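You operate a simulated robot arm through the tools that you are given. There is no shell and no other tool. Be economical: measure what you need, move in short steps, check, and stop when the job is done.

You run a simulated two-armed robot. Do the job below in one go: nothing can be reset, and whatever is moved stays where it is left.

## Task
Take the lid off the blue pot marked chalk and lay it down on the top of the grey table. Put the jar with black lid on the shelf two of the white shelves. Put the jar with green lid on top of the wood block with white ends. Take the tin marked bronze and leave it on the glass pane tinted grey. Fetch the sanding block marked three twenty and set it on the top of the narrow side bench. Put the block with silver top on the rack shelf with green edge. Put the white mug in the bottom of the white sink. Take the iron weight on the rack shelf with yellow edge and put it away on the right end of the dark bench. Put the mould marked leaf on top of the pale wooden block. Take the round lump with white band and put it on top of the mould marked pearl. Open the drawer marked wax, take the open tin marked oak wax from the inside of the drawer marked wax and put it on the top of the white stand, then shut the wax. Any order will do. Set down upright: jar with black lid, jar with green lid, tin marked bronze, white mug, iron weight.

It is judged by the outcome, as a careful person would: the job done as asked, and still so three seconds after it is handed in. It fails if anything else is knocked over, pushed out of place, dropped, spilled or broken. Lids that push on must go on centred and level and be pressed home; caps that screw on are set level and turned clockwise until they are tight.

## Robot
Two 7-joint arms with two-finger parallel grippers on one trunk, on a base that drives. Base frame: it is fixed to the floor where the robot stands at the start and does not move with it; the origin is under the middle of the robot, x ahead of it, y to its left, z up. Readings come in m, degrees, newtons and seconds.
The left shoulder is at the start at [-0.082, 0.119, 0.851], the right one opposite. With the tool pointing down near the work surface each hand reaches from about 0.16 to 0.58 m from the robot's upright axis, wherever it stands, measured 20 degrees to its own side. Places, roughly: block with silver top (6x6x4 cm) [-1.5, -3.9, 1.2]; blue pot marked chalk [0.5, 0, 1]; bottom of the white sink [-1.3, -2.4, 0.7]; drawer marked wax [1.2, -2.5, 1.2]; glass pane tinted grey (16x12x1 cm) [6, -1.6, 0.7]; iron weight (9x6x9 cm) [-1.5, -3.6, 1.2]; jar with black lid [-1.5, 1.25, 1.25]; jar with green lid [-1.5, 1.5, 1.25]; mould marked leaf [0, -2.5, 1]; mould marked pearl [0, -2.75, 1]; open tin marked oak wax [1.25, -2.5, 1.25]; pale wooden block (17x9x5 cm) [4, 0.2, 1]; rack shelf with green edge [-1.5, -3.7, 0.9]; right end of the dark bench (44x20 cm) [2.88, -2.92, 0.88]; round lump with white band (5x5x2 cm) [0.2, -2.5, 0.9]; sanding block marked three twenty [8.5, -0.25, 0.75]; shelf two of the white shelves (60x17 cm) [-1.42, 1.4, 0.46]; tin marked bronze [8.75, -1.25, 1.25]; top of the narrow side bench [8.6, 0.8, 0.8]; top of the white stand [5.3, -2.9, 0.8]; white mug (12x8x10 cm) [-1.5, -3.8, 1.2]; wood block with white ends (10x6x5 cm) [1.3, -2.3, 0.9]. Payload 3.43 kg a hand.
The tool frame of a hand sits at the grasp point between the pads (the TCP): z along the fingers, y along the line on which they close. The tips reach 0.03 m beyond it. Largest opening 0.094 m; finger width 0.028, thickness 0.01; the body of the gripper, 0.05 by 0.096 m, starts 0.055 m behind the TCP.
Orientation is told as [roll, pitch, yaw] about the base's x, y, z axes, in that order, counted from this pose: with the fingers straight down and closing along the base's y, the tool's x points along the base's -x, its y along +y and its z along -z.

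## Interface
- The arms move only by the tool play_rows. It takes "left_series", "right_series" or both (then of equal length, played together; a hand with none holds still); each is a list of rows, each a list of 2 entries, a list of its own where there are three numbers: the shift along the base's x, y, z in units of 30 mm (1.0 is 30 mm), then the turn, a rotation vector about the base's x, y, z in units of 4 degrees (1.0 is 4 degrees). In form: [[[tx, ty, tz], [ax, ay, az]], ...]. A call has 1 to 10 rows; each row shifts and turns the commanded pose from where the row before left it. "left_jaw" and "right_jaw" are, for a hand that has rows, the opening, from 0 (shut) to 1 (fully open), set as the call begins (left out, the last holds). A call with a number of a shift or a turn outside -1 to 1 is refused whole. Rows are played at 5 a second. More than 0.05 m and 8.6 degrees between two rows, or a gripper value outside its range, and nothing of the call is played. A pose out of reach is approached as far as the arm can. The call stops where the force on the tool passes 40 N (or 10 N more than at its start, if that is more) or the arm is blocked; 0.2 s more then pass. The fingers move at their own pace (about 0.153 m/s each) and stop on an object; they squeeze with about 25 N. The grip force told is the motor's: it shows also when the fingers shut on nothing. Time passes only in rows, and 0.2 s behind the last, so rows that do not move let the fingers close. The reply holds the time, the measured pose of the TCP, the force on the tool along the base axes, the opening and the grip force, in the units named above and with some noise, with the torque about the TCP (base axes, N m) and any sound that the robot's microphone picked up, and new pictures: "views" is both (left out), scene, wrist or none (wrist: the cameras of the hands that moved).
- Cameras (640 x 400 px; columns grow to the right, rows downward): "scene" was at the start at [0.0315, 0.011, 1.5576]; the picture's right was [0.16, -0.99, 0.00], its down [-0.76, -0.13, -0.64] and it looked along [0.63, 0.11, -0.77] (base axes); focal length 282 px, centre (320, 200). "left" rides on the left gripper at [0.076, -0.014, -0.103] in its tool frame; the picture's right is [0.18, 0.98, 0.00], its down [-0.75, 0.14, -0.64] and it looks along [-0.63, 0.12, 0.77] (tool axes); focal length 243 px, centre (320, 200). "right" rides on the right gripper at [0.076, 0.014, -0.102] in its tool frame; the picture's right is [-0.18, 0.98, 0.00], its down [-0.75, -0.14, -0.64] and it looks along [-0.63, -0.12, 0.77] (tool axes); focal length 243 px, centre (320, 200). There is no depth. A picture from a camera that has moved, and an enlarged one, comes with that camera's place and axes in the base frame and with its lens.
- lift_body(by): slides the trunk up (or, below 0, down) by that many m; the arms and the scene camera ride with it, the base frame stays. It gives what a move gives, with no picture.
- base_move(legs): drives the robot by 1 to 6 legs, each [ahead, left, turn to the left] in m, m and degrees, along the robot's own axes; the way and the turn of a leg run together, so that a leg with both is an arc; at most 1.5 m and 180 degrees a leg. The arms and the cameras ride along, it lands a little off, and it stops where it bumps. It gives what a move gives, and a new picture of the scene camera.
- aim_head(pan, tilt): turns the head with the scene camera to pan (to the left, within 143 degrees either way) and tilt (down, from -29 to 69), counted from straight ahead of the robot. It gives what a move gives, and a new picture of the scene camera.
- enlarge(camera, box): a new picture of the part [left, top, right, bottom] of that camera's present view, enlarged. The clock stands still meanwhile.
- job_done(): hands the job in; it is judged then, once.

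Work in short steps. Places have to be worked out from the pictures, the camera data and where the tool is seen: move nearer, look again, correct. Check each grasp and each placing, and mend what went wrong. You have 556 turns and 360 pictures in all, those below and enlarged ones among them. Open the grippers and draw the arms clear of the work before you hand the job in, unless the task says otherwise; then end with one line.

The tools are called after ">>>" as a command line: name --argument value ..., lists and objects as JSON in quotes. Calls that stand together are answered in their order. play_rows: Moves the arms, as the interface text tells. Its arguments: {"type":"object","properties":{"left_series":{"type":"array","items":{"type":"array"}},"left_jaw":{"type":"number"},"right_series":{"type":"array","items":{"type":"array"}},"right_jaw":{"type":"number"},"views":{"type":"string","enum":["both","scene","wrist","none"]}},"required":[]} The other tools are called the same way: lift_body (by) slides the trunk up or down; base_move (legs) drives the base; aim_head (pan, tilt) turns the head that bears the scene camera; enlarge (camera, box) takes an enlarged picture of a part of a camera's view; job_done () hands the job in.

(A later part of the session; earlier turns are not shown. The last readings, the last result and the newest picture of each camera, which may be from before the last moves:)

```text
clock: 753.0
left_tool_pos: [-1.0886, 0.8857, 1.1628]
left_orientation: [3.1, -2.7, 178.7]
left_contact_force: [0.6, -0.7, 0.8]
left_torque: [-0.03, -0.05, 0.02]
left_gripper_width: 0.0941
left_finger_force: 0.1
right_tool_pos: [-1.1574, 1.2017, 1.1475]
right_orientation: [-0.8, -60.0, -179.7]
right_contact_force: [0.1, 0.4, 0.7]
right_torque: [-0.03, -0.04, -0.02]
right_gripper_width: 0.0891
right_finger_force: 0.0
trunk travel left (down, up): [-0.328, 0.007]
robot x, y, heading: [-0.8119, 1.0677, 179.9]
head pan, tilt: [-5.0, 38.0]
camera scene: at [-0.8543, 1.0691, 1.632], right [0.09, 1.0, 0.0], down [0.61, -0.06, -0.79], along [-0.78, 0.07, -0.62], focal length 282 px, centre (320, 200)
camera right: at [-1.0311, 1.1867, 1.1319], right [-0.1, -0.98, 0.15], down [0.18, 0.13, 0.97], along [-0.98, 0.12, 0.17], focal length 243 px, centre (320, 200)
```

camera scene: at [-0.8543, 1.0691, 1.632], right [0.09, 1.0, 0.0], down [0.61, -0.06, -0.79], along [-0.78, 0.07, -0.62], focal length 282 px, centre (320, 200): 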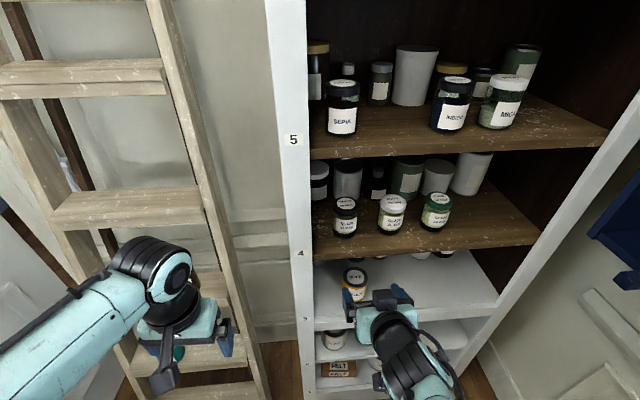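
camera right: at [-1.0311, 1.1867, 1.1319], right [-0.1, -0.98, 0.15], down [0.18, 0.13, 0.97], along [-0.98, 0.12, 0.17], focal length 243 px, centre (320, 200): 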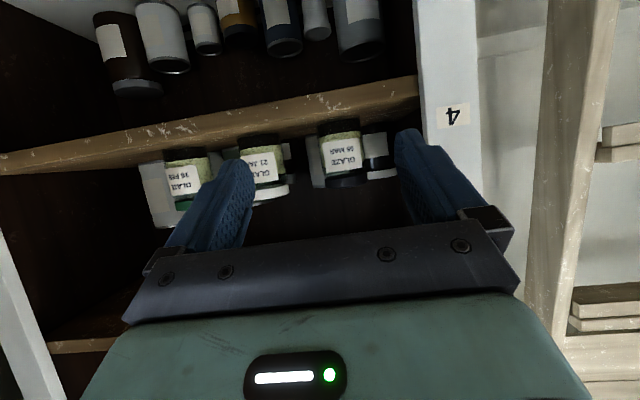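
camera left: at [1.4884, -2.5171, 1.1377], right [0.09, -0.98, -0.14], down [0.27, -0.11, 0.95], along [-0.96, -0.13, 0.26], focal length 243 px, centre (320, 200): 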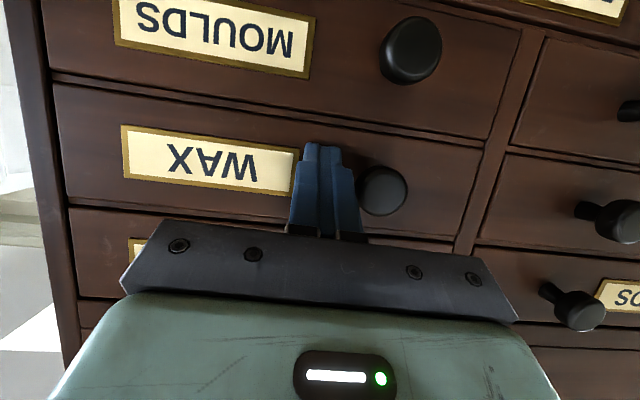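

Aligned on the black-lid jar (GLAZE 05 MAR). I shift 11 mm left, lower 8 mm and advance 0.17 m.

>>> play_rows --right_series '[[[-0.9, -0.37, -0.3], [0, 0, 0]], [[-0.95, 0, 0], [0, 0, 0]], [[-0.95, 0, 0], [0, 0, 0]], [[-0.95, 0, 0], [0, 0, 0]], [[-0.95, 0, 0], [0, 0, 0]], [[-0.95, 0, 0], [0, 0, 0]], [[0, 0, 0], [0, 0, 0]]]' --views "wrist"

```text
clock: 754.6
left_tool_pos: [-1.0884, 0.8866, 1.1626]
left_orientation: [3.1, -2.6, 178.8]
left_contact_force: [0.7, 0.3, -0.7]
left_torque: [-0.01, 0.0, -0.03]
left_gripper_width: 0.0937
left_finger_force: 0.0
right_tool_pos: [-1.3274, 1.189, 1.1413]
right_orientation: [-0.7, -60.0, -179.8]
right_contact_force: [-0.8, -0.3, -0.2]
right_torque: [-0.02, -0.01, 0.03]
right_gripper_width: 0.0894
right_finger_force: 0.1
trunk travel left (down, up): [-0.328, 0.007]
robot x, y, heading: [-0.8157, 1.0638, 179.7]
head pan, tilt: [-5.0, 38.0]
camera right: at [-1.2014, 1.1744, 1.1252], right [-0.1, -0.98, 0.15], down [0.18, 0.13, 0.97], along [-0.98, 0.12, 0.17], focal length 243 px, centre (320, 200)
```

right: 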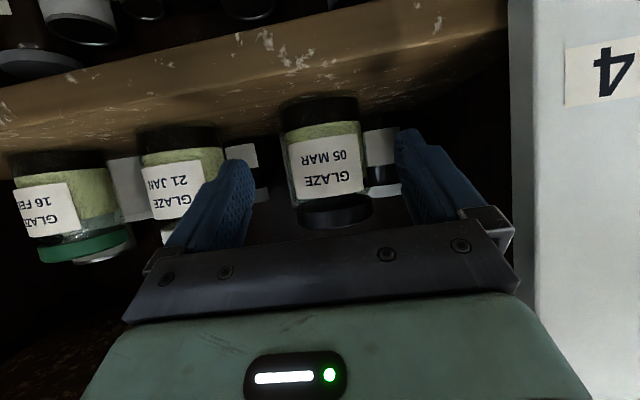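

Centered. I advance 66 mm more and close.

>>> play_rows --right_series '[[[-0.8, 0.05, 0], [0, 0, 0]], [[-0.8, 0, 0], [0, 0, 0]], [[-0.6, 0, 0], [0, 0, 0]], [[0, 0, 0], [0, 0, 0]]]' --views "none"

>>> play_rows --right_series '[[[0, 0, 0], [0, 0, 0]], [[0, 0, 0], [0, 0, 0]], [[0, 0, 0], [0, 0, 0]]]' --right_jaw 0 --views "none"

>>> play_rows --right_series '[[[0, 0, 0.3], [0, 0, 0]], [[0, 0, 0.6], [0, 0, 0]], [[0, 0, 0], [0, 0, 0]]]' --views "wrist"

```text
clock: 755.6
left_tool_pos: [-1.0885, 0.8862, 1.164]
left_orientation: [3.2, -2.7, 178.7]
left_contact_force: [-1.2, -0.1, -0.2]
left_torque: [-0.02, 0.03, -0.01]
left_gripper_width: 0.0942
left_finger_force: 0.1
right_tool_pos: [-1.3947, 1.1901, 1.1408]
right_orientation: [-0.8, -60.2, -179.8]
right_contact_force: [0.2, 0.9, -0.9]
right_torque: [0.01, 0.03, 0.01]
right_gripper_width: 0.089
right_finger_force: 0.0
trunk travel left (down, up): [-0.328, 0.007]
robot x, y, heading: [-0.8114, 1.0642, 179.6]
head pan, tilt: [-5.0, 38.0]
```

```text
clock: 756.5
left_tool_pos: [-1.0892, 0.8856, 1.1621]
left_orientation: [3.1, -2.5, 178.7]
left_contact_force: [0.5, -0.5, -0.2]
left_torque: [0.0, 0.02, 0.01]
left_gripper_width: 0.0941
left_finger_force: 0.1
right_tool_pos: [-1.394, 1.191, 1.1406]
right_orientation: [-0.6, -60.1, -179.8]
right_contact_force: [-0.6, -2.0, 0.4]
right_torque: [0.04, 0.01, 0.03]
right_gripper_width: 0.0687
right_finger_force: 24.8
trunk travel left (down, up): [-0.328, 0.007]
robot x, y, heading: [-0.8094, 1.0608, 179.5]
head pan, tilt: [-5.0, 38.0]
```

```text
clock: 757.2
left_tool_pos: [-1.0893, 0.8866, 1.1625]
left_orientation: [3.3, -2.5, 178.7]
left_contact_force: [-0.4, -0.2, -0.6]
left_torque: [0.02, 0.02, 0.01]
left_gripper_width: 0.0938
left_finger_force: 0.0
right_tool_pos: [-1.3942, 1.1902, 1.1667]
right_orientation: [-0.6, -60.0, -179.9]
right_contact_force: [0.4, -0.5, -3.7]
right_torque: [0.0, -0.08, 0.0]
right_gripper_width: 0.0685
right_finger_force: 25.0
trunk travel left (down, up): [-0.328, 0.007]
robot x, y, heading: [-0.8165, 1.0641, 179.6]
head pan, tilt: [-5.0, 38.0]
camera right: at [-1.2668, 1.1756, 1.1509], right [-0.1, -0.98, 0.15], down [0.18, 0.13, 0.97], along [-0.98, 0.12, 0.16], focal length 243 px, centre (320, 200)
```

right: 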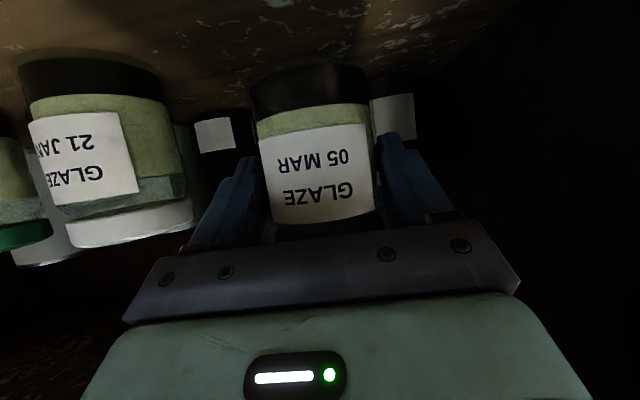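

Jar held (68.5 mm). I back out 0.22 m, lower the trunk 0.32 m, then slide right.

>>> base_move --legs '[[-0.22, 0, 0]]'

>>> lift_body --by -0.32

>>> base_move --legs '[[0, -0.3, 0.3]]'

>>> aim_head --pan -8 --tilt 45

```text
clock: 758.9
left_tool_pos: [-0.8747, 0.8857, 1.1637]
left_orientation: [3.0, -2.5, 178.6]
left_contact_force: [-0.3, 0.4, -1.3]
left_torque: [-0.02, 0.01, 0.0]
left_gripper_width: 0.0937
left_finger_force: 0.0
right_tool_pos: [-1.1792, 1.1897, 1.167]
right_orientation: [-0.6, -60.1, -179.9]
right_contact_force: [0.3, -0.5, -3.8]
right_torque: [0.02, -0.1, -0.01]
right_gripper_width: 0.0684
right_finger_force: 25.3
trunk travel left (down, up): [-0.328, 0.007]
robot x, y, heading: [-0.598, 1.061, 179.4]
head pan, tilt: [-5.0, 38.0]
camera scene: at [-0.6405, 1.0682, 1.6322], right [0.09, 1.0, 0.0], down [0.61, -0.06, -0.79], along [-0.78, 0.07, -0.62], focal length 282 px, centre (320, 200)
```

scene: 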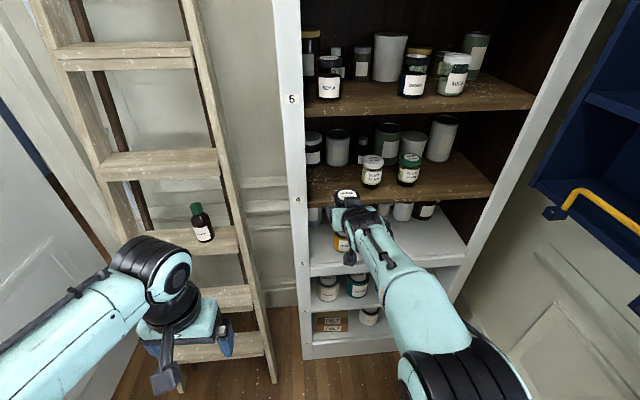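

```text
clock: 762.1
left_tool_pos: [-0.8739, 0.8855, 0.8436]
left_orientation: [3.1, -2.6, 178.6]
left_contact_force: [0.1, 0.7, -0.6]
left_torque: [0.02, -0.04, 0.01]
left_gripper_width: 0.0938
left_finger_force: 0.0
right_tool_pos: [-1.1776, 1.19, 0.8455]
right_orientation: [-0.9, -60.0, -179.8]
right_contact_force: [0.3, -0.6, -4.1]
right_torque: [0.02, -0.03, -0.01]
right_gripper_width: 0.0686
right_finger_force: 25.3
trunk travel left (down, up): [-0.008, 0.327]
robot x, y, heading: [-0.5977, 1.0601, 179.7]
head pan, tilt: [-5.0, 38.0]
```

```text
clock: 765.3
left_tool_pos: [-0.8714, 1.1826, 0.8419]
left_orientation: [3.0, -2.5, 178.7]
left_contact_force: [-0.7, -0.6, 0.2]
left_torque: [0.02, -0.05, 0.01]
left_gripper_width: 0.0941
left_finger_force: 0.0
right_tool_pos: [-1.1783, 1.4877, 0.8462]
right_orientation: [-0.7, -60.0, -179.8]
right_contact_force: [-1.0, -0.6, -3.3]
right_torque: [-0.01, -0.08, 0.0]
right_gripper_width: 0.0686
right_finger_force: 25.4
trunk travel left (down, up): [-0.008, 0.327]
robot x, y, heading: [-0.5946, 1.3587, 179.8]
head pan, tilt: [-5.0, 38.0]
camera scene: at [-0.688, 1.3669, 1.303], right [0.09, 1.0, 0.0], down [0.61, -0.06, -0.79], along [-0.78, 0.07, -0.62], focal length 282 px, centre (320, 200)
```

scene: 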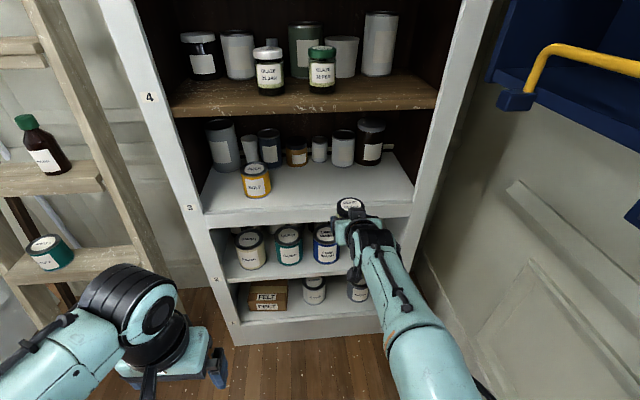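

```text
clock: 766.0
left_tool_pos: [-0.8725, 1.1837, 0.8427]
left_orientation: [3.2, -2.6, 178.7]
left_contact_force: [-0.6, 0.2, -0.1]
left_torque: [-0.01, -0.02, 0.01]
left_gripper_width: 0.094
left_finger_force: 0.1
right_tool_pos: [-1.1768, 1.4868, 0.8466]
right_orientation: [-0.7, -60.0, -179.6]
right_contact_force: [1.0, 0.7, -3.5]
right_torque: [0.02, -0.04, -0.01]
right_gripper_width: 0.0682
right_finger_force: 25.0
trunk travel left (down, up): [-0.008, 0.327]
robot x, y, heading: [-0.594, 1.3611, 179.8]
head pan, tilt: [-8.0, 45.0]
camera scene: at [-0.6825, 1.3705, 1.2928], right [0.14, 0.99, 0.0], down [0.7, -0.1, -0.71], along [-0.7, 0.1, -0.71], focal length 282 px, centre (320, 200)
```

scene: 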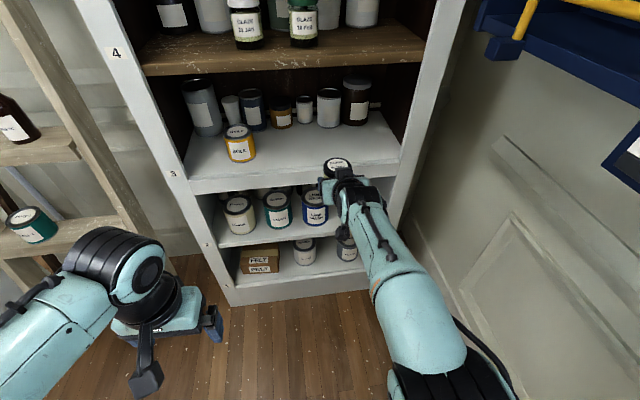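

Free spot on shelf 2 at y≈1.59. I lower the hand in front of the shelves.

>>> play_rows --right_series '[[[0, 0.35, -1], [0, 0, 0]], [[0, 0.35, -1], [0, 0, 0]], [[0, 0.35, -1], [0, 0, 0]], [[0, 0.35, -1], [0, 0, 0]], [[0, 0.35, -1], [0, 0, 0]], [[0, 0.35, -1], [0, 0, 0]], [[0, 0.35, -1], [0, 0, 0]], [[0, 0.35, -1], [0, 0, 0]], [[0, 0.35, -1], [0, 0, 0]], [[0, 0.3, -0.9], [0, 0, 0]]]' --views "both"

```text
clock: 768.2
left_tool_pos: [-0.872, 1.184, 0.8435]
left_orientation: [3.3, -2.5, 178.8]
left_contact_force: [-0.6, 0.0, 0.7]
left_torque: [0.01, 0.03, -0.01]
left_gripper_width: 0.0938
left_finger_force: 0.1
right_tool_pos: [-1.1618, 1.5429, 0.5836]
right_orientation: [-0.6, -60.1, -179.6]
right_contact_force: [-1.1, 0.1, -3.9]
right_torque: [0.02, -0.07, -0.05]
right_gripper_width: 0.0683
right_finger_force: 24.7
right hand out of reach, approached as far as the arm can: row 8, 9, 10
trunk travel left (down, up): [-0.008, 0.327]
robot x, y, heading: [-0.6002, 1.3576, 179.9]
head pan, tilt: [-8.0, 45.0]
camera scene: at [-0.6826, 1.3705, 1.2927], right [0.14, 0.99, 0.0], down [0.7, -0.1, -0.71], along [-0.7, 0.1, -0.71], focal length 282 px, centre (320, 200)
camera right: at [-1.0347, 1.5288, 0.5673], right [-0.1, -0.98, 0.15], down [0.18, 0.13, 0.97], along [-0.98, 0.12, 0.16], focal length 243 px, centre (320, 200)
```

scene: 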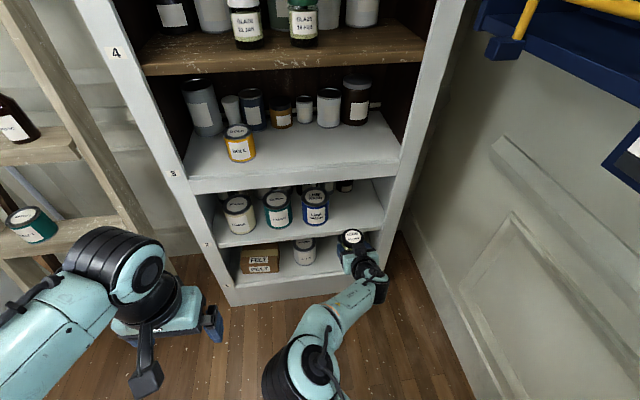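
right: 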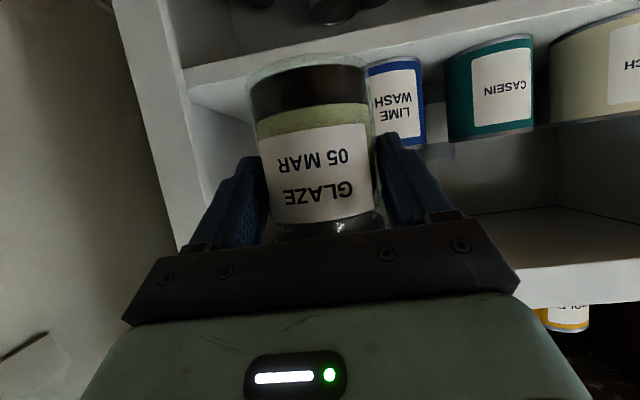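

The arm is at a low limit at this distance; reaching farther out should free it. I extend forward 0.14 m into the shelf gap.

>>> play_rows --right_series '[[[-0.8, 0, 0], [0, 0, 0]], [[-0.8, 0, 0], [0, 0, 0]], [[-0.8, 0, 0], [0, 0, 0]], [[-0.8, 0, 0], [0, 0, 0]], [[0, 0, 0], [0, 0, 0]]]' --views "both"

```text
clock: 769.4
left_tool_pos: [-0.873, 1.1827, 0.8429]
left_orientation: [3.2, -2.5, 178.8]
left_contact_force: [1.0, 0.2, 0.3]
left_torque: [-0.02, -0.03, -0.03]
left_gripper_width: 0.0938
left_finger_force: 0.1
right_tool_pos: [-1.185, 1.5223, 0.5882]
right_orientation: [-0.7, -60.0, -179.6]
right_contact_force: [0.4, -0.4, -2.6]
right_torque: [-0.02, -0.05, 0.03]
right_gripper_width: 0.0679
right_finger_force: 25.4
right hand out of reach, approached as far as the arm can: row 1, 2, 3, 4
trunk travel left (down, up): [-0.008, 0.327]
robot x, y, heading: [-0.597, 1.3615, 179.7]
head pan, tilt: [-8.0, 45.0]
camera scene: at [-0.6825, 1.3705, 1.2928], right [0.14, 0.99, 0.0], down [0.7, -0.1, -0.71], along [-0.7, 0.1, -0.71], focal length 282 px, centre (320, 200)
camera right: at [-1.0563, 1.5083, 0.5727], right [-0.1, -0.98, 0.15], down [0.18, 0.13, 0.97], along [-0.98, 0.12, 0.16], focal length 243 px, centre (320, 200)
```

scene: 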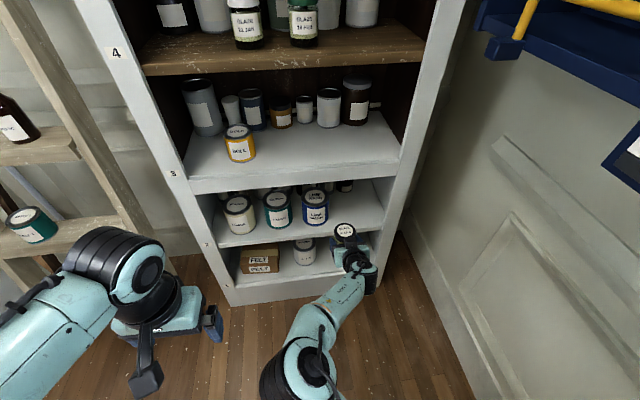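
right: 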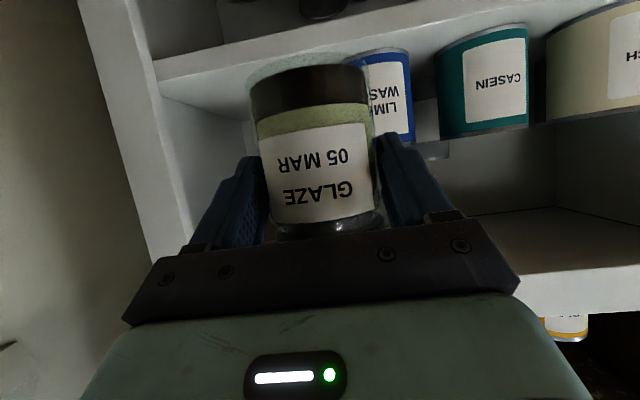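

I try a different path: up first to free the arm, then reach forward at z≈0.63.

>>> play_rows --right_series '[[[0.8, 0, 0.9], [0, 0, 0]], [[0.8, 0, 0.9], [0, 0, 0]], [[0.8, 0, 0.9], [0, 0, 0]], [[0, 0, 0], [0, 0, 0]]]' --views "none"

>>> play_rows --right_series '[[[-0.9, 0.3, 0], [0, 0, 0]], [[-0.9, 0.3, 0], [0, 0, 0]], [[-0.9, 0, 0], [0, 0, 0]], [[0, 0, 0], [0, 0, 0]]]' --views "none"

```text
clock: 770.4
left_tool_pos: [-0.8729, 1.1824, 0.8426]
left_orientation: [3.3, -2.5, 178.7]
left_contact_force: [-0.6, 0.3, 0.9]
left_torque: [0.02, -0.01, 0.0]
left_gripper_width: 0.0942
left_finger_force: 0.1
right_tool_pos: [-1.1103, 1.5216, 0.6687]
right_orientation: [-0.9, -60.0, -179.6]
right_contact_force: [-0.4, -0.2, -2.7]
right_torque: [-0.02, -0.04, 0.06]
right_gripper_width: 0.068
right_finger_force: 25.3
trunk travel left (down, up): [-0.008, 0.327]
robot x, y, heading: [-0.5989, 1.3571, 179.7]
head pan, tilt: [-8.0, 45.0]
```

```text
clock: 771.4
left_tool_pos: [-0.873, 1.1839, 0.8424]
left_orientation: [3.3, -2.5, 178.8]
left_contact_force: [-0.8, -0.4, -0.5]
left_torque: [-0.02, 0.01, 0.0]
left_gripper_width: 0.094
left_finger_force: 0.1
right_tool_pos: [-1.1949, 1.5422, 0.6663]
right_orientation: [-0.6, -60.0, -179.6]
right_contact_force: [-0.3, 0.4, -4.0]
right_torque: [0.03, -0.07, -0.02]
right_gripper_width: 0.0683
right_finger_force: 24.3
trunk travel left (down, up): [-0.008, 0.327]
robot x, y, heading: [-0.5963, 1.3587, 179.8]
head pan, tilt: [-8.0, 45.0]
```

Commands track again. I reach forward a bit more at this height, then test lowering.

>>> play_rows --right_series '[[[-0.9, 0.3, 0], [0, 0, 0]], [[-0.9, 0.3, -0.3], [0, 0, 0]], [[-0.6, 0.3, -0.8], [0, 0, 0]], [[0, 0.3, -0.8], [0, 0, 0]], [[0, 0.3, -0.8], [0, 0, 0]], [[0, 0, -0.8], [0, 0, 0]], [[0, 0, 0], [0, 0, 0]]]' --views "both"

```text
clock: 773.0
left_tool_pos: [-0.8732, 1.1819, 0.8427]
left_orientation: [3.2, -2.5, 178.8]
left_contact_force: [-0.7, 0.3, 0.3]
left_torque: [-0.02, 0.01, 0.04]
left_gripper_width: 0.0943
left_finger_force: 0.0
right_tool_pos: [-1.2004, 1.5243, 0.6294]
right_orientation: [-0.6, -60.1, -179.7]
right_contact_force: [1.0, 0.6, -3.6]
right_torque: [-0.01, -0.07, 0.02]
right_gripper_width: 0.0677
right_finger_force: 25.0
right hand out of reach, approached as far as the arm can: row 1, 2, 3, 4, 5, 6
trunk travel left (down, up): [-0.008, 0.327]
robot x, y, heading: [-0.5952, 1.3638, 180.0]
head pan, tilt: [-8.0, 45.0]
camera scene: at [-0.6825, 1.3705, 1.2928], right [0.14, 0.99, 0.0], down [0.7, -0.1, -0.71], along [-0.7, 0.1, -0.71], focal length 282 px, centre (320, 200)
camera right: at [-1.0738, 1.5102, 0.6139], right [-0.1, -0.98, 0.15], down [0.18, 0.13, 0.97], along [-0.98, 0.12, 0.16], focal length 243 px, centre (320, 200)
```

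scene: 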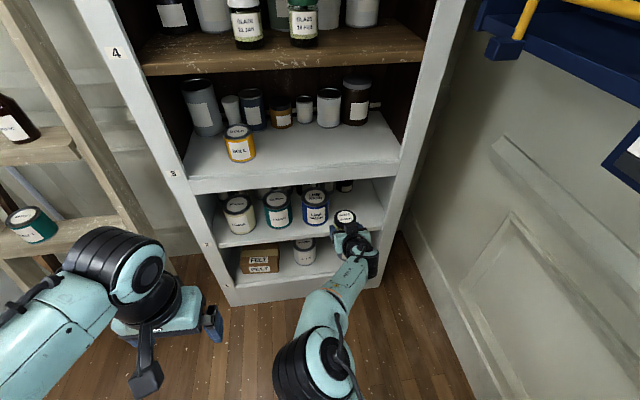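
right: 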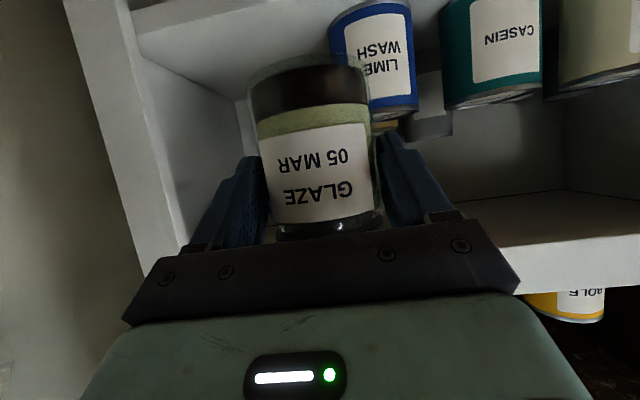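

The arm's wrist limits the low reach at this tilt. I raise, pull back, and reduce the tilt to ~45°, which gives more room; the jar will be levelled against the shelf when set down.

>>> play_rows --right_series '[[[0.8, 0, 0.9], [0, 0, 0]], [[0.8, 0, 0.9], [0, 0, 0]], [[0.5, 0.3, 0.6], [0, -1, 0]], [[0, 0.3, 0], [0, -1, 0]], [[0, 0.3, 0], [0, -1, 0]], [[0, 0.3, 0], [0, -0.9, 0]], [[0, 0, 0], [0, 0, 0]]]' --views "none"

>>> play_rows --right_series '[[[-0.8, 0.2, -0.4], [0, 0, 0]], [[-0.8, 0.2, -0.8], [0, 0, 0]], [[-0.8, 0, -0.8], [0, 0, 0]], [[0, 0, -0.8], [0, 0, 0]], [[0, 0, 0], [0, 0, 0]]]' --views "scene"

```text
clock: 774.6
left_tool_pos: [-0.8728, 1.1839, 0.8414]
left_orientation: [3.2, -2.5, 178.8]
left_contact_force: [0.1, 0.0, 0.4]
left_torque: [0.0, -0.01, 0.04]
left_gripper_width: 0.0939
left_finger_force: 0.1
right_tool_pos: [-1.1426, 1.5487, 0.7037]
right_orientation: [0.3, -50.0, -179.6]
right_contact_force: [0.5, 0.2, -3.9]
right_torque: [-0.01, -0.04, 0.02]
right_gripper_width: 0.0677
right_finger_force: 25.0
right hand out of reach, approached as far as the arm can: row 5, 6
trunk travel left (down, up): [-0.008, 0.327]
robot x, y, heading: [-0.5972, 1.3587, 180.0]
head pan, tilt: [-8.0, 45.0]
```

```text
clock: 775.8
left_tool_pos: [-0.872, 1.1836, 0.8436]
left_orientation: [3.1, -2.5, 178.8]
left_contact_force: [-0.2, -0.1, -0.1]
left_torque: [0.01, 0.01, -0.01]
left_gripper_width: 0.0939
left_finger_force: 0.1
right_tool_pos: [-1.1829, 1.5536, 0.6599]
right_orientation: [-0.3, -47.9, -179.6]
right_contact_force: [0.0, 0.8, -4.7]
right_torque: [-0.05, -0.05, 0.05]
right_gripper_width: 0.0678
right_finger_force: 24.3
right hand out of reach, approached as far as the arm can: row 2, 3, 4
trunk travel left (down, up): [-0.008, 0.327]
robot x, y, heading: [-0.6, 1.3565, 179.8]
head pan, tilt: [-8.0, 45.0]
camera scene: at [-0.6826, 1.3705, 1.2928], right [0.14, 0.99, 0.0], down [0.7, -0.1, -0.71], along [-0.7, 0.1, -0.71], focal length 282 px, centre (320, 200)
```

scene: 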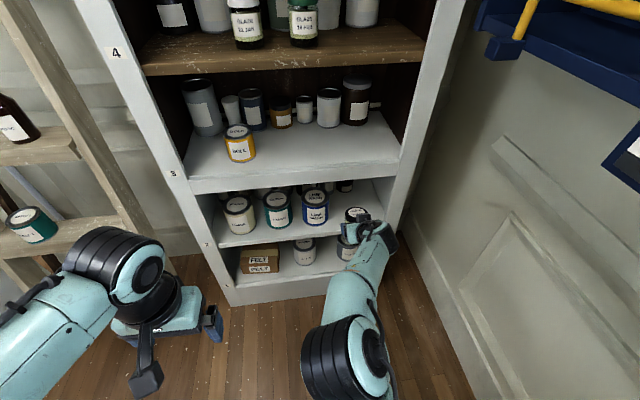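

I need the arm stretched farther for this height. I back the base to (-0.5,1.22), and pull the hand up and in to reset the elbow.

>>> play_rows --right_series '[[[0.9, 0, 0.9], [0, 0, 0]], [[0.9, 0, 0.9], [0, 0, 0]], [[0.9, 0, 0.9], [0, 0.5, 0]], [[0.9, 0, 0.9], [0, 0.5, 0]], [[0.9, 0, 0.9], [0, 0.5, 0]], [[0, 0, 0.9], [0, 0.5, 0]], [[0, 0, 0.5], [0, 0.5, 0]], [[0, 0, 0], [0, 0.5, 0]]]' --views "none"

>>> base_move --legs '[[0, 0.14, 0], [-0.1, 0, 0]]'

```text
clock: 777.6
left_tool_pos: [-0.873, 1.1847, 0.8432]
left_orientation: [3.2, -2.5, 178.8]
left_contact_force: [0.1, -0.2, -0.4]
left_torque: [0.01, -0.02, 0.01]
left_gripper_width: 0.0939
left_finger_force: 0.0
right_tool_pos: [-1.0473, 1.556, 0.8399]
right_orientation: [-0.3, -59.9, -179.6]
right_contact_force: [0.4, -0.5, -3.8]
right_torque: [0.0, -0.07, -0.02]
right_gripper_width: 0.0676
right_finger_force: 24.5
trunk travel left (down, up): [-0.008, 0.327]
robot x, y, heading: [-0.594, 1.3617, 179.9]
head pan, tilt: [-8.0, 45.0]
```

```text
clock: 780.1
left_tool_pos: [-0.7778, 1.0482, 0.8422]
left_orientation: [3.2, -2.6, 178.9]
left_contact_force: [0.0, 0.0, 0.3]
left_torque: [0.0, 0.03, 0.01]
left_gripper_width: 0.0937
left_finger_force: 0.2
right_tool_pos: [-0.9518, 1.4202, 0.84]
right_orientation: [-0.4, -59.9, -179.4]
right_contact_force: [0.4, -0.2, -3.2]
right_torque: [0.03, -0.06, 0.0]
right_gripper_width: 0.0679
right_finger_force: 24.8
trunk travel left (down, up): [-0.008, 0.327]
robot x, y, heading: [-0.5023, 1.2281, 180.0]
head pan, tilt: [-8.0, 45.0]
camera scene: at [-0.5875, 1.2358, 1.2928], right [0.14, 0.99, 0.0], down [0.7, -0.1, -0.71], along [-0.7, 0.1, -0.71], focal length 282 px, centre (320, 200)
```

scene: 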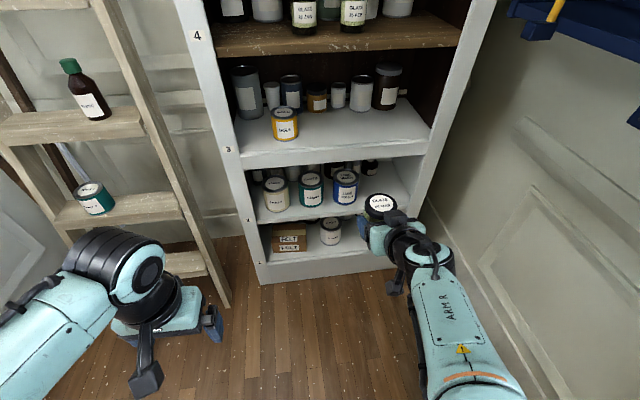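

Now extend forward while descending.

>>> play_rows --right_series '[[[-0.9, 0.5, -0.3], [0, 0, 0]], [[-0.9, 0.5, -0.3], [0, 0, 0]], [[-0.9, 0.5, -0.4], [0, 0, 0]], [[-0.9, 0.5, -0.5], [0, 0, 0]], [[-0.9, 0.5, -0.5], [0, 0, 0]], [[-0.9, 0.5, -0.5], [0, 0, 0]], [[-0.9, 0.5, -0.5], [0, 0, 0]], [[-0.9, 0.5, -0.5], [0, 0, 0]], [[-0.9, 0.5, -0.5], [0, 0, 0]], [[0, 0, 0], [0, 0, 0]]]' --views "scene"

```text
clock: 782.3
left_tool_pos: [-0.7791, 1.0482, 0.8428]
left_orientation: [3.2, -2.5, 178.9]
left_contact_force: [0.7, 0.8, -0.3]
left_torque: [0.02, 0.01, -0.01]
left_gripper_width: 0.094
left_finger_force: 0.0
right_tool_pos: [-1.0858, 1.4955, 0.7789]
right_orientation: [-0.3, -59.9, -179.3]
right_contact_force: [-0.2, 0.5, -3.8]
right_torque: [0.0, -0.06, 0.01]
right_gripper_width: 0.0679
right_finger_force: 25.0
right hand out of reach, approached as far as the arm can: row 6, 7, 8, 9
trunk travel left (down, up): [-0.008, 0.327]
robot x, y, heading: [-0.504, 1.2266, 180.2]
head pan, tilt: [-8.0, 45.0]
camera scene: at [-0.5882, 1.2359, 1.2928], right [0.14, 0.99, 0.0], down [0.7, -0.1, -0.71], along [-0.7, 0.1, -0.71], focal length 282 px, centre (320, 200)
```

scene: 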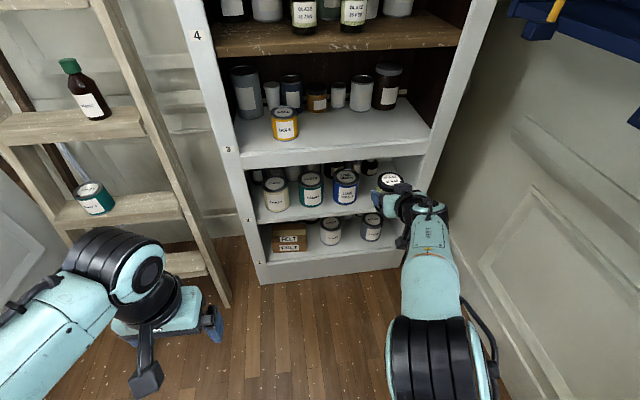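

The wrist limits low targets at 60° tilt, so I use ~42° tilt and will level the jar on the shelf when pressing it down. First I free the arm, re-tilt, and shift the base.

>>> play_rows --right_series '[[[0.8, -0.3, 0.5], [0, 0, 0]], [[0.5, -0.3, 0], [0, -0.9, 0]], [[0, 0, 0], [0, -0.9, 0]], [[0, 0, 0], [0, -0.9, 0]], [[0, 0, 0], [0, -0.9, 0]], [[0, 0, 0], [0, -0.9, 0]], [[0, 0, 0], [0, 0, 0]]]' --views "none"

>>> base_move --legs '[[0.1, -0.1, 0]]'

>>> play_rows --right_series '[[[-0.5, 0.2, -0.9], [0, 0, 0]], [[-0.5, 0.2, -0.9], [0, 0, 0]], [[-0.5, 0.2, -0.9], [0, 0, 0]], [[-0.5, 0.2, -0.9], [0, 0, 0]], [[-0.5, 0.2, -0.9], [0, 0, 0]], [[-0.3, 0.2, -0.9], [0, 0, 0]], [[0, 0, -0.9], [0, 0, 0]], [[0, 0, 0], [0, 0, 0]]]' --views "both"

```text
clock: 783.9
left_tool_pos: [-0.7777, 1.0479, 0.8423]
left_orientation: [3.2, -2.4, 178.9]
left_contact_force: [-0.2, -0.3, 0.9]
left_torque: [0.01, 0.0, -0.01]
left_gripper_width: 0.0942
left_finger_force: 0.1
right_tool_pos: [-1.0479, 1.477, 0.7953]
right_orientation: [-0.1, -41.9, -179.5]
right_contact_force: [0.4, 0.0, -3.4]
right_torque: [0.0, -0.09, 0.01]
right_gripper_width: 0.0678
right_finger_force: 25.2
trunk travel left (down, up): [-0.008, 0.327]
robot x, y, heading: [-0.5046, 1.2296, 179.7]
head pan, tilt: [-8.0, 45.0]
```

```text
clock: 785.5
left_tool_pos: [-0.8774, 1.1491, 0.8431]
left_orientation: [3.2, -2.5, 178.7]
left_contact_force: [-1.1, -0.6, -0.1]
left_torque: [0.0, 0.0, -0.01]
left_gripper_width: 0.0936
left_finger_force: 0.0
right_tool_pos: [-1.1468, 1.5795, 0.7933]
right_orientation: [-0.1, -41.9, -179.8]
right_contact_force: [-0.7, -0.2, -4.2]
right_torque: [0.04, -0.06, -0.01]
right_gripper_width: 0.0675
right_finger_force: 25.4
trunk travel left (down, up): [-0.008, 0.327]
robot x, y, heading: [-0.5989, 1.3291, 179.6]
head pan, tilt: [-8.0, 45.0]
camera scene: at [-0.6872, 1.3366, 1.2927], right [0.14, 0.99, 0.0], down [0.7, -0.1, -0.71], along [-0.7, 0.1, -0.71], focal length 282 px, centre (320, 200)
```

scene: 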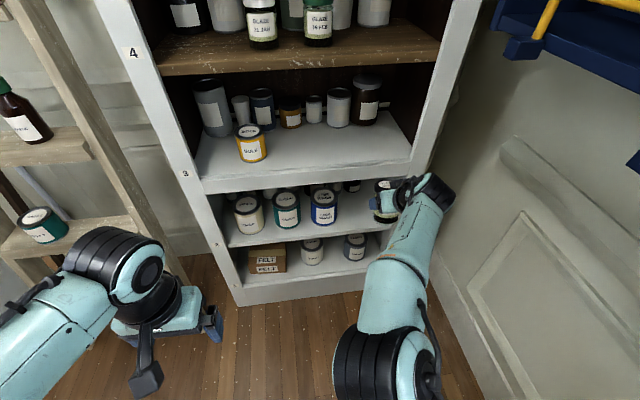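

```text
clock: 787.3
left_tool_pos: [-0.8766, 1.149, 0.8438]
left_orientation: [3.2, -2.4, 178.7]
left_contact_force: [-0.9, -1.3, 0.2]
left_torque: [0.01, -0.03, 0.01]
left_gripper_width: 0.0942
left_finger_force: 0.0
right_tool_pos: [-1.1644, 1.5785, 0.7312]
right_orientation: [-0.2, -42.0, -179.6]
right_contact_force: [0.1, 0.6, -3.8]
right_torque: [-0.02, -0.04, -0.02]
right_gripper_width: 0.0678
right_finger_force: 24.7
right hand out of reach, approached as far as the arm can: row 2, 3, 4, 5, 6, 7
trunk travel left (down, up): [-0.008, 0.327]
robot x, y, heading: [-0.5987, 1.3302, 180.0]
head pan, tilt: [-8.0, 45.0]
camera scene: at [-0.6869, 1.3363, 1.2928], right [0.14, 0.99, 0.0], down [0.7, -0.1, -0.71], along [-0.7, 0.1, -0.71], focal length 282 px, centre (320, 200)
camera right: at [-1.0388, 1.5648, 0.7566], right [-0.13, -0.98, 0.12], down [-0.13, 0.14, 0.98], along [-0.98, 0.11, -0.15], focal length 243 px, centre (320, 200)
```

scene: 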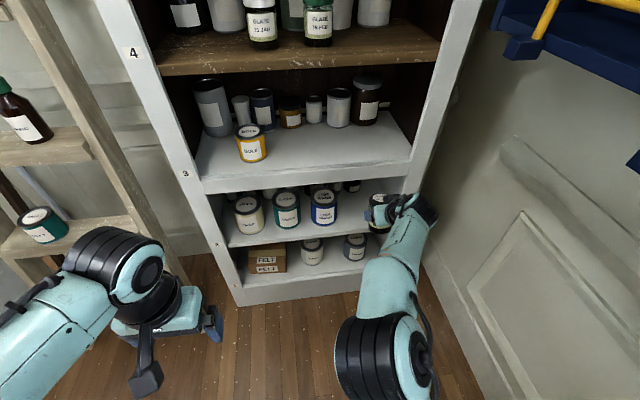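
right: 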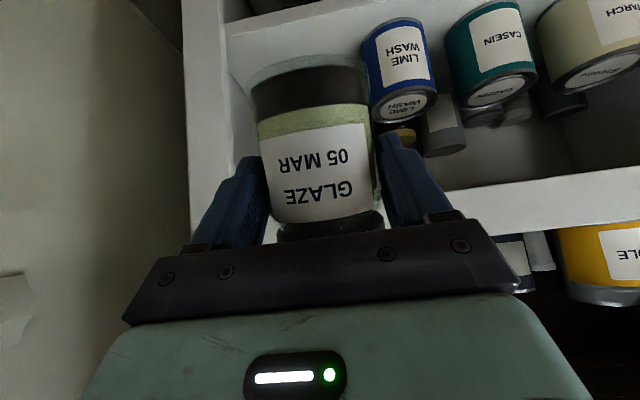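

The arm only gets low when stretched out. I reset: hand up and in, then turn the base 15° right so I can descend with the arm extended, as at the sink.

>>> play_rows --right_series '[[[0.7, -0.3, 0.9], [0, 0, 0]], [[0.7, -0.3, 0.9], [0, 0, 0]], [[0.7, -0.3, 0.9], [0, 0, 0]], [[0.7, -0.3, 0.9], [0, 0, 0]], [[0.7, 0, 0.9], [0, 0, 0]], [[0.7, 0, 0.9], [0, 0, 0]], [[0.7, 0, 0.9], [0, 0, 0]], [[0, 0, 0.9], [0, 0, 0]], [[0, 0, 0.5], [0, 0, 0]]]' --views "none"

>>> base_move --legs '[[0, 0.05, -15]]'

```text
clock: 789.3
left_tool_pos: [-0.8784, 1.1494, 0.843]
left_orientation: [3.2, -2.4, 178.7]
left_contact_force: [-0.1, -0.5, -1.2]
left_torque: [0.03, -0.03, 0.0]
left_gripper_width: 0.0938
left_finger_force: 0.0
right_tool_pos: [-1.0182, 1.5419, 0.9669]
right_orientation: [0.0, -41.7, -179.7]
right_contact_force: [0.0, 0.2, -3.5]
right_torque: [-0.03, -0.01, 0.02]
right_gripper_width: 0.0676
right_finger_force: 24.6
trunk travel left (down, up): [-0.008, 0.327]
robot x, y, heading: [-0.6016, 1.3233, 179.7]
head pan, tilt: [-8.0, 45.0]
```

```text
clock: 790.6
left_tool_pos: [-0.9211, 1.1789, 0.8426]
left_orientation: [3.0, -2.5, 163.5]
left_contact_force: [-0.3, -0.5, 0.1]
left_torque: [0.0, 0.02, 0.01]
left_gripper_width: 0.0938
left_finger_force: 0.1
right_tool_pos: [-0.9558, 1.5953, 0.9661]
right_orientation: [0.0, -41.8, 164.9]
right_contact_force: [0.1, -0.6, -4.6]
right_torque: [-0.02, -0.04, -0.02]
right_gripper_width: 0.0676
right_finger_force: 25.0
trunk travel left (down, up): [-0.008, 0.327]
robot x, y, heading: [-0.6057, 1.2731, 164.3]
head pan, tilt: [-8.0, 45.0]
camera scene: at [-0.6876, 1.3096, 1.2928], right [0.4, 0.92, 0.0], down [0.65, -0.28, -0.71], along [-0.65, 0.28, -0.71], focal length 282 px, centre (320, 200)
```

scene: 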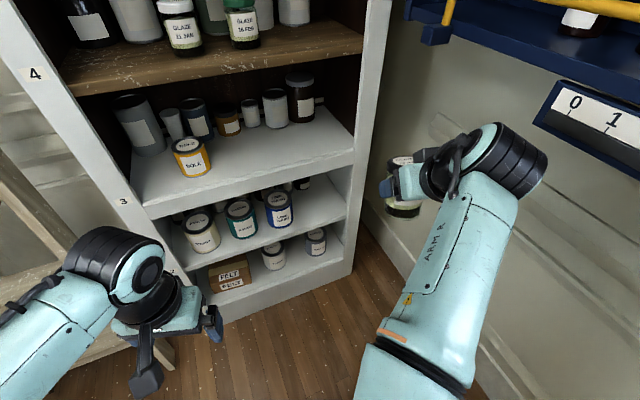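

Now descend with extension.

>>> play_rows --right_series '[[[-0.95, -0.05, -0.6], [0, 0, 0]], [[-0.95, -0.05, -0.7], [0, 0, 0]], [[-0.95, -0.05, -0.9], [0, 0, 0]], [[-0.95, 0, -0.9], [0, 0, 0]], [[-0.9, 0, -0.9], [0, 0, 0]], [[-0.8, 0, -0.9], [0, 0, 0]], [[-0.7, 0, -0.9], [0, 0, 0]], [[-0.6, 0, -0.9], [0, 0, 0]], [[0, 0, 0], [0, 0, 0]]]' --views "scene"

```text
clock: 792.6
left_tool_pos: [-0.9201, 1.1788, 0.8434]
left_orientation: [3.3, -2.6, 163.5]
left_contact_force: [-0.4, 0.5, -0.9]
left_torque: [-0.03, 0.02, 0.03]
left_gripper_width: 0.0939
left_finger_force: 0.1
right_tool_pos: [-1.1466, 1.5933, 0.7837]
right_orientation: [0.0, -41.9, 165.0]
right_contact_force: [-0.7, 0.0, -3.4]
right_torque: [-0.02, -0.09, 0.0]
right_gripper_width: 0.0674
right_finger_force: 25.2
right hand out of reach, approached as far as the arm can: row 8
trunk travel left (down, up): [-0.008, 0.327]
robot x, y, heading: [-0.6073, 1.2756, 164.7]
head pan, tilt: [-8.0, 45.0]
camera scene: at [-0.6876, 1.3099, 1.2928], right [0.4, 0.92, 0.0], down [0.65, -0.28, -0.71], along [-0.65, 0.28, -0.71], focal length 282 px, centre (320, 200)
```

scene: 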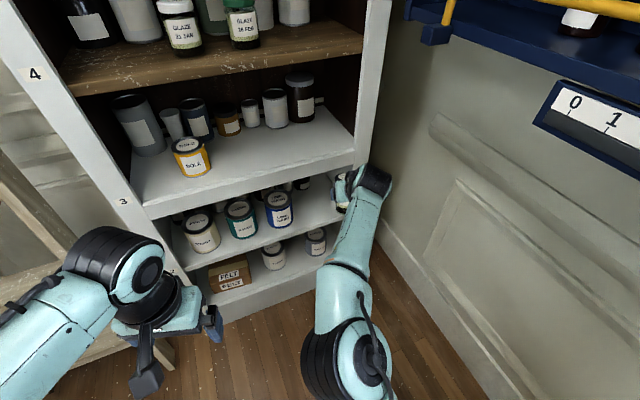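

The elbow has swung inside again. I retract the hand close to the body to flip the elbow outward.

>>> play_rows --right_series '[[[0.9, 0, 0.8], [0, 0, 0]], [[0.9, 0, 0.8], [0, 0, 0]], [[0.9, 0, 0.8], [0, 0, 0]], [[0.9, -0.2, 0.8], [0, 0, 0]], [[0.9, -0.3, 0.8], [0, 0, 0]], [[0.9, -0.3, 0.8], [0, 0, 0]], [[0.9, -0.3, 0.8], [0, 0, 0]], [[0.9, -0.3, 0.5], [0, 0, 0]], [[0.5, -0.3, 0], [0, 0, 0]], [[0, 0, 0], [0, 0, 0]]]' --views "scene"

```text
clock: 795.0
left_tool_pos: [-0.9208, 1.1782, 0.8439]
left_orientation: [3.3, -2.5, 163.6]
left_contact_force: [0.0, 0.0, 0.0]
left_torque: [0.01, 0.02, 0.0]
left_gripper_width: 0.0941
left_finger_force: 0.0
right_tool_pos: [-0.9111, 1.5714, 0.9511]
right_orientation: [-0.3, -39.8, 160.4]
right_contact_force: [1.1, 0.2, -3.8]
right_torque: [0.0, -0.05, -0.02]
right_gripper_width: 0.0675
right_finger_force: 25.4
trunk travel left (down, up): [-0.008, 0.327]
robot x, y, heading: [-0.6074, 1.276, 164.4]
head pan, tilt: [-8.0, 45.0]
stopped in row 10 (right hand): the arm was blocked; the commanded pose is now the measured one
camera scene: at [-0.6875, 1.3098, 1.2928], right [0.4, 0.92, 0.0], down [0.65, -0.28, -0.71], along [-0.65, 0.28, -0.71], focal length 282 px, centre (320, 200)
```

scene: 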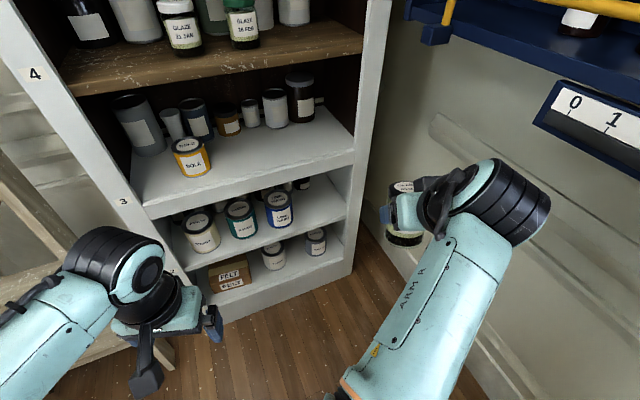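

The arm was blocked; I look to the right to see what the elbow meets.

>>> aim_head --pan -95 --tilt 45

```text
clock: 796.6
left_tool_pos: [-0.921, 1.1802, 0.8436]
left_orientation: [3.2, -2.6, 163.5]
left_contact_force: [-0.4, -0.7, 0.0]
left_torque: [-0.02, -0.03, 0.01]
left_gripper_width: 0.0941
left_finger_force: 0.1
right_tool_pos: [-0.913, 1.5702, 0.9515]
right_orientation: [-0.3, -39.9, 160.5]
right_contact_force: [-1.2, -0.6, -2.9]
right_torque: [0.01, -0.02, -0.02]
right_gripper_width: 0.0674
right_finger_force: 25.0
trunk travel left (down, up): [-0.008, 0.327]
robot x, y, heading: [-0.6079, 1.2736, 164.3]
head pan, tilt: [-95.0, 45.0]
camera scene: at [-0.5845, 1.3536, 1.2928], right [0.94, -0.35, 0.0], down [-0.25, -0.66, -0.71], along [0.25, 0.66, -0.71], focal length 282 px, centre (320, 200)
```

scene: 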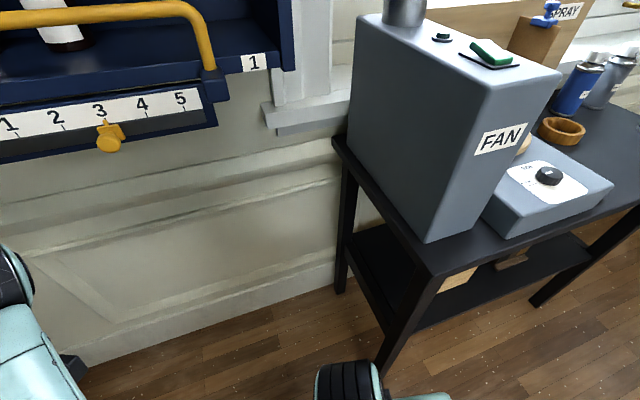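

The elbow is close to the FAN table. I turn back to face the shelves squarely, moving away from the table.

>>> base_move --legs '[[0.02, 0, 15.7], [0, -0.07, 0]]'

>>> aim_head --pan -30 --tilt 50

```text
clock: 798.8
left_tool_pos: [-0.9027, 1.1699, 0.8425]
left_orientation: [3.2, -2.6, 179.4]
left_contact_force: [0.9, -0.9, 0.5]
left_torque: [-0.03, -0.01, 0.0]
left_gripper_width: 0.0938
left_finger_force: 0.0
right_tool_pos: [-1.0017, 1.5486, 0.9519]
right_orientation: [-0.4, -39.9, 176.4]
right_contact_force: [0.2, -1.4, -3.0]
right_torque: [-0.38, -0.02, 0.09]
right_gripper_width: 0.0665
right_finger_force: 25.0
trunk travel left (down, up): [-0.008, 0.327]
robot x, y, heading: [-0.6265, 1.3523, -179.5]
head pan, tilt: [-95.0, 45.0]
camera scene: at [-0.6273, 1.4292, 1.2927], right [1.0, -0.08, 0.0], down [-0.06, -0.71, -0.71], along [0.06, 0.7, -0.71], focal length 282 px, centre (320, 200)
```

scene: 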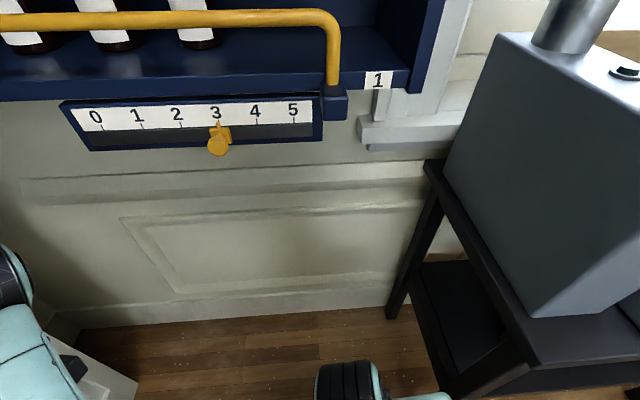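

```text
clock: 800.1
left_tool_pos: [-0.9025, 1.169, 0.8428]
left_orientation: [3.3, -2.6, 179.4]
left_contact_force: [-0.3, 0.3, 1.0]
left_torque: [0.02, 0.0, 0.0]
left_gripper_width: 0.0939
left_finger_force: 0.1
right_tool_pos: [-1.002, 1.5485, 0.9518]
right_orientation: [-0.3, -39.9, 176.4]
right_contact_force: [-0.2, -0.5, -4.4]
right_torque: [0.02, -0.04, -0.01]
right_gripper_width: 0.0672
right_finger_force: 24.5
trunk travel left (down, up): [-0.008, 0.327]
robot x, y, heading: [-0.6281, 1.3472, -179.5]
head pan, tilt: [-30.0, 50.0]
camera scene: at [-0.7006, 1.3858, 1.2859], right [0.49, 0.87, 0.0], down [0.67, -0.38, -0.64], along [-0.56, 0.32, -0.77], focal length 282 px, centre (320, 200)
```

scene: 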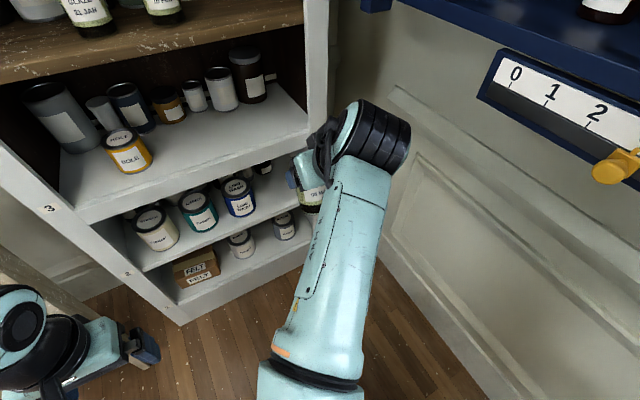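

The right elbow is flipped inward. I move the hand across toward the centre and pull back, which should push the elbow outward.

>>> play_rows --right_series '[[[0, -0.8, 0.5], [0, 0, 0]], [[0, -0.8, 0.5], [0, 0, 0]], [[0, -0.8, 0.5], [0, 0, 0]], [[0, -0.8, 0.5], [0, 0, 0]], [[0, -0.8, 0.3], [0, 0, 0.3]], [[0.5, -0.5, 0], [0, 0, 0.3]], [[0.6, 0, 0], [0, 0, 0.3]], [[0.6, 0, 0], [0, 0, 0]], [[0, 0, 0], [0, 0, 0]]]' --views "scene"

```text
clock: 802.4
left_tool_pos: [-0.9029, 1.1696, 0.8438]
left_orientation: [3.2, -2.5, 179.4]
left_contact_force: [-0.1, 0.2, 1.4]
left_torque: [0.02, 0.0, 0.0]
left_gripper_width: 0.094
left_finger_force: 0.1
right_tool_pos: [-0.9665, 1.4409, 1.0073]
right_orientation: [-1.5, -38.1, 176.2]
right_contact_force: [-0.1, -0.1, -3.1]
right_torque: [0.0, -0.01, -0.01]
right_gripper_width: 0.0671
right_finger_force: 24.9
trunk travel left (down, up): [-0.008, 0.327]
robot x, y, heading: [-0.6279, 1.3498, -179.6]
head pan, tilt: [-30.0, 50.0]
stopped in row 9 (right hand): the arm was blocked; the commanded pose is now the measured one
camera scene: at [-0.7007, 1.3858, 1.2858], right [0.49, 0.87, 0.0], down [0.67, -0.38, -0.64], along [-0.56, 0.32, -0.77], focal length 282 px, centre (320, 200)
```

scene: 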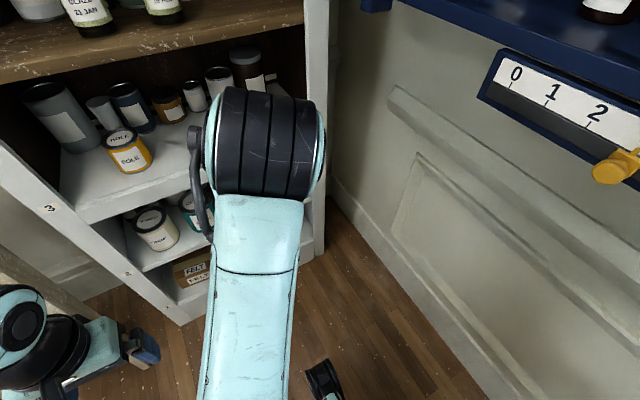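

Blocked again (elbow against the body). I go forward and up, then pull back and outward, as worked before for the left arm.

>>> play_rows --right_series '[[[-0.9, 0, 0.5], [0, 0, 0]], [[-0.9, 0, 0.5], [0, 0, 0]], [[-0.9, 0, 0.8], [0, 0, 0]], [[-0.9, 0, 0.8], [0, 0, 0]], [[-0.5, 0, 0.8], [0, 0, 0]], [[0, 0, 0.8], [0, 0, 0]], [[0, 0, 0.8], [0, 0, 0]], [[0, 0, 0], [0, 0, 0]]]' --views "scene"

```text
clock: 804.1
left_tool_pos: [-0.9016, 1.1694, 0.8427]
left_orientation: [3.2, -2.4, 179.4]
left_contact_force: [-0.8, -0.5, 1.4]
left_torque: [0.0, 0.03, -0.01]
left_gripper_width: 0.094
left_finger_force: 0.0
right_tool_pos: [-1.0281, 1.4577, 1.0799]
right_orientation: [-1.6, -38.0, 176.4]
right_contact_force: [0.1, 0.0, -4.4]
right_torque: [-0.01, -0.03, 0.0]
right_gripper_width: 0.0671
right_finger_force: 25.0
right hand out of reach, approached as far as the arm can: row 4, 5, 6, 7
trunk travel left (down, up): [-0.008, 0.327]
robot x, y, heading: [-0.629, 1.351, -179.6]
head pan, tilt: [-30.0, 50.0]
camera scene: at [-0.7009, 1.3858, 1.2858], right [0.49, 0.87, 0.0], down [0.67, -0.38, -0.64], along [-0.56, 0.32, -0.77], focal length 282 px, centre (320, 200)
```

scene: 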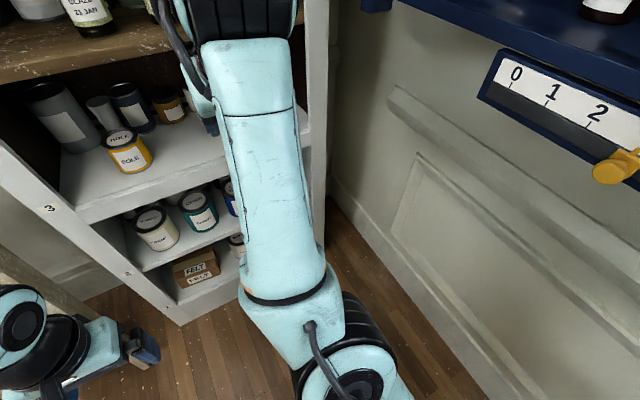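

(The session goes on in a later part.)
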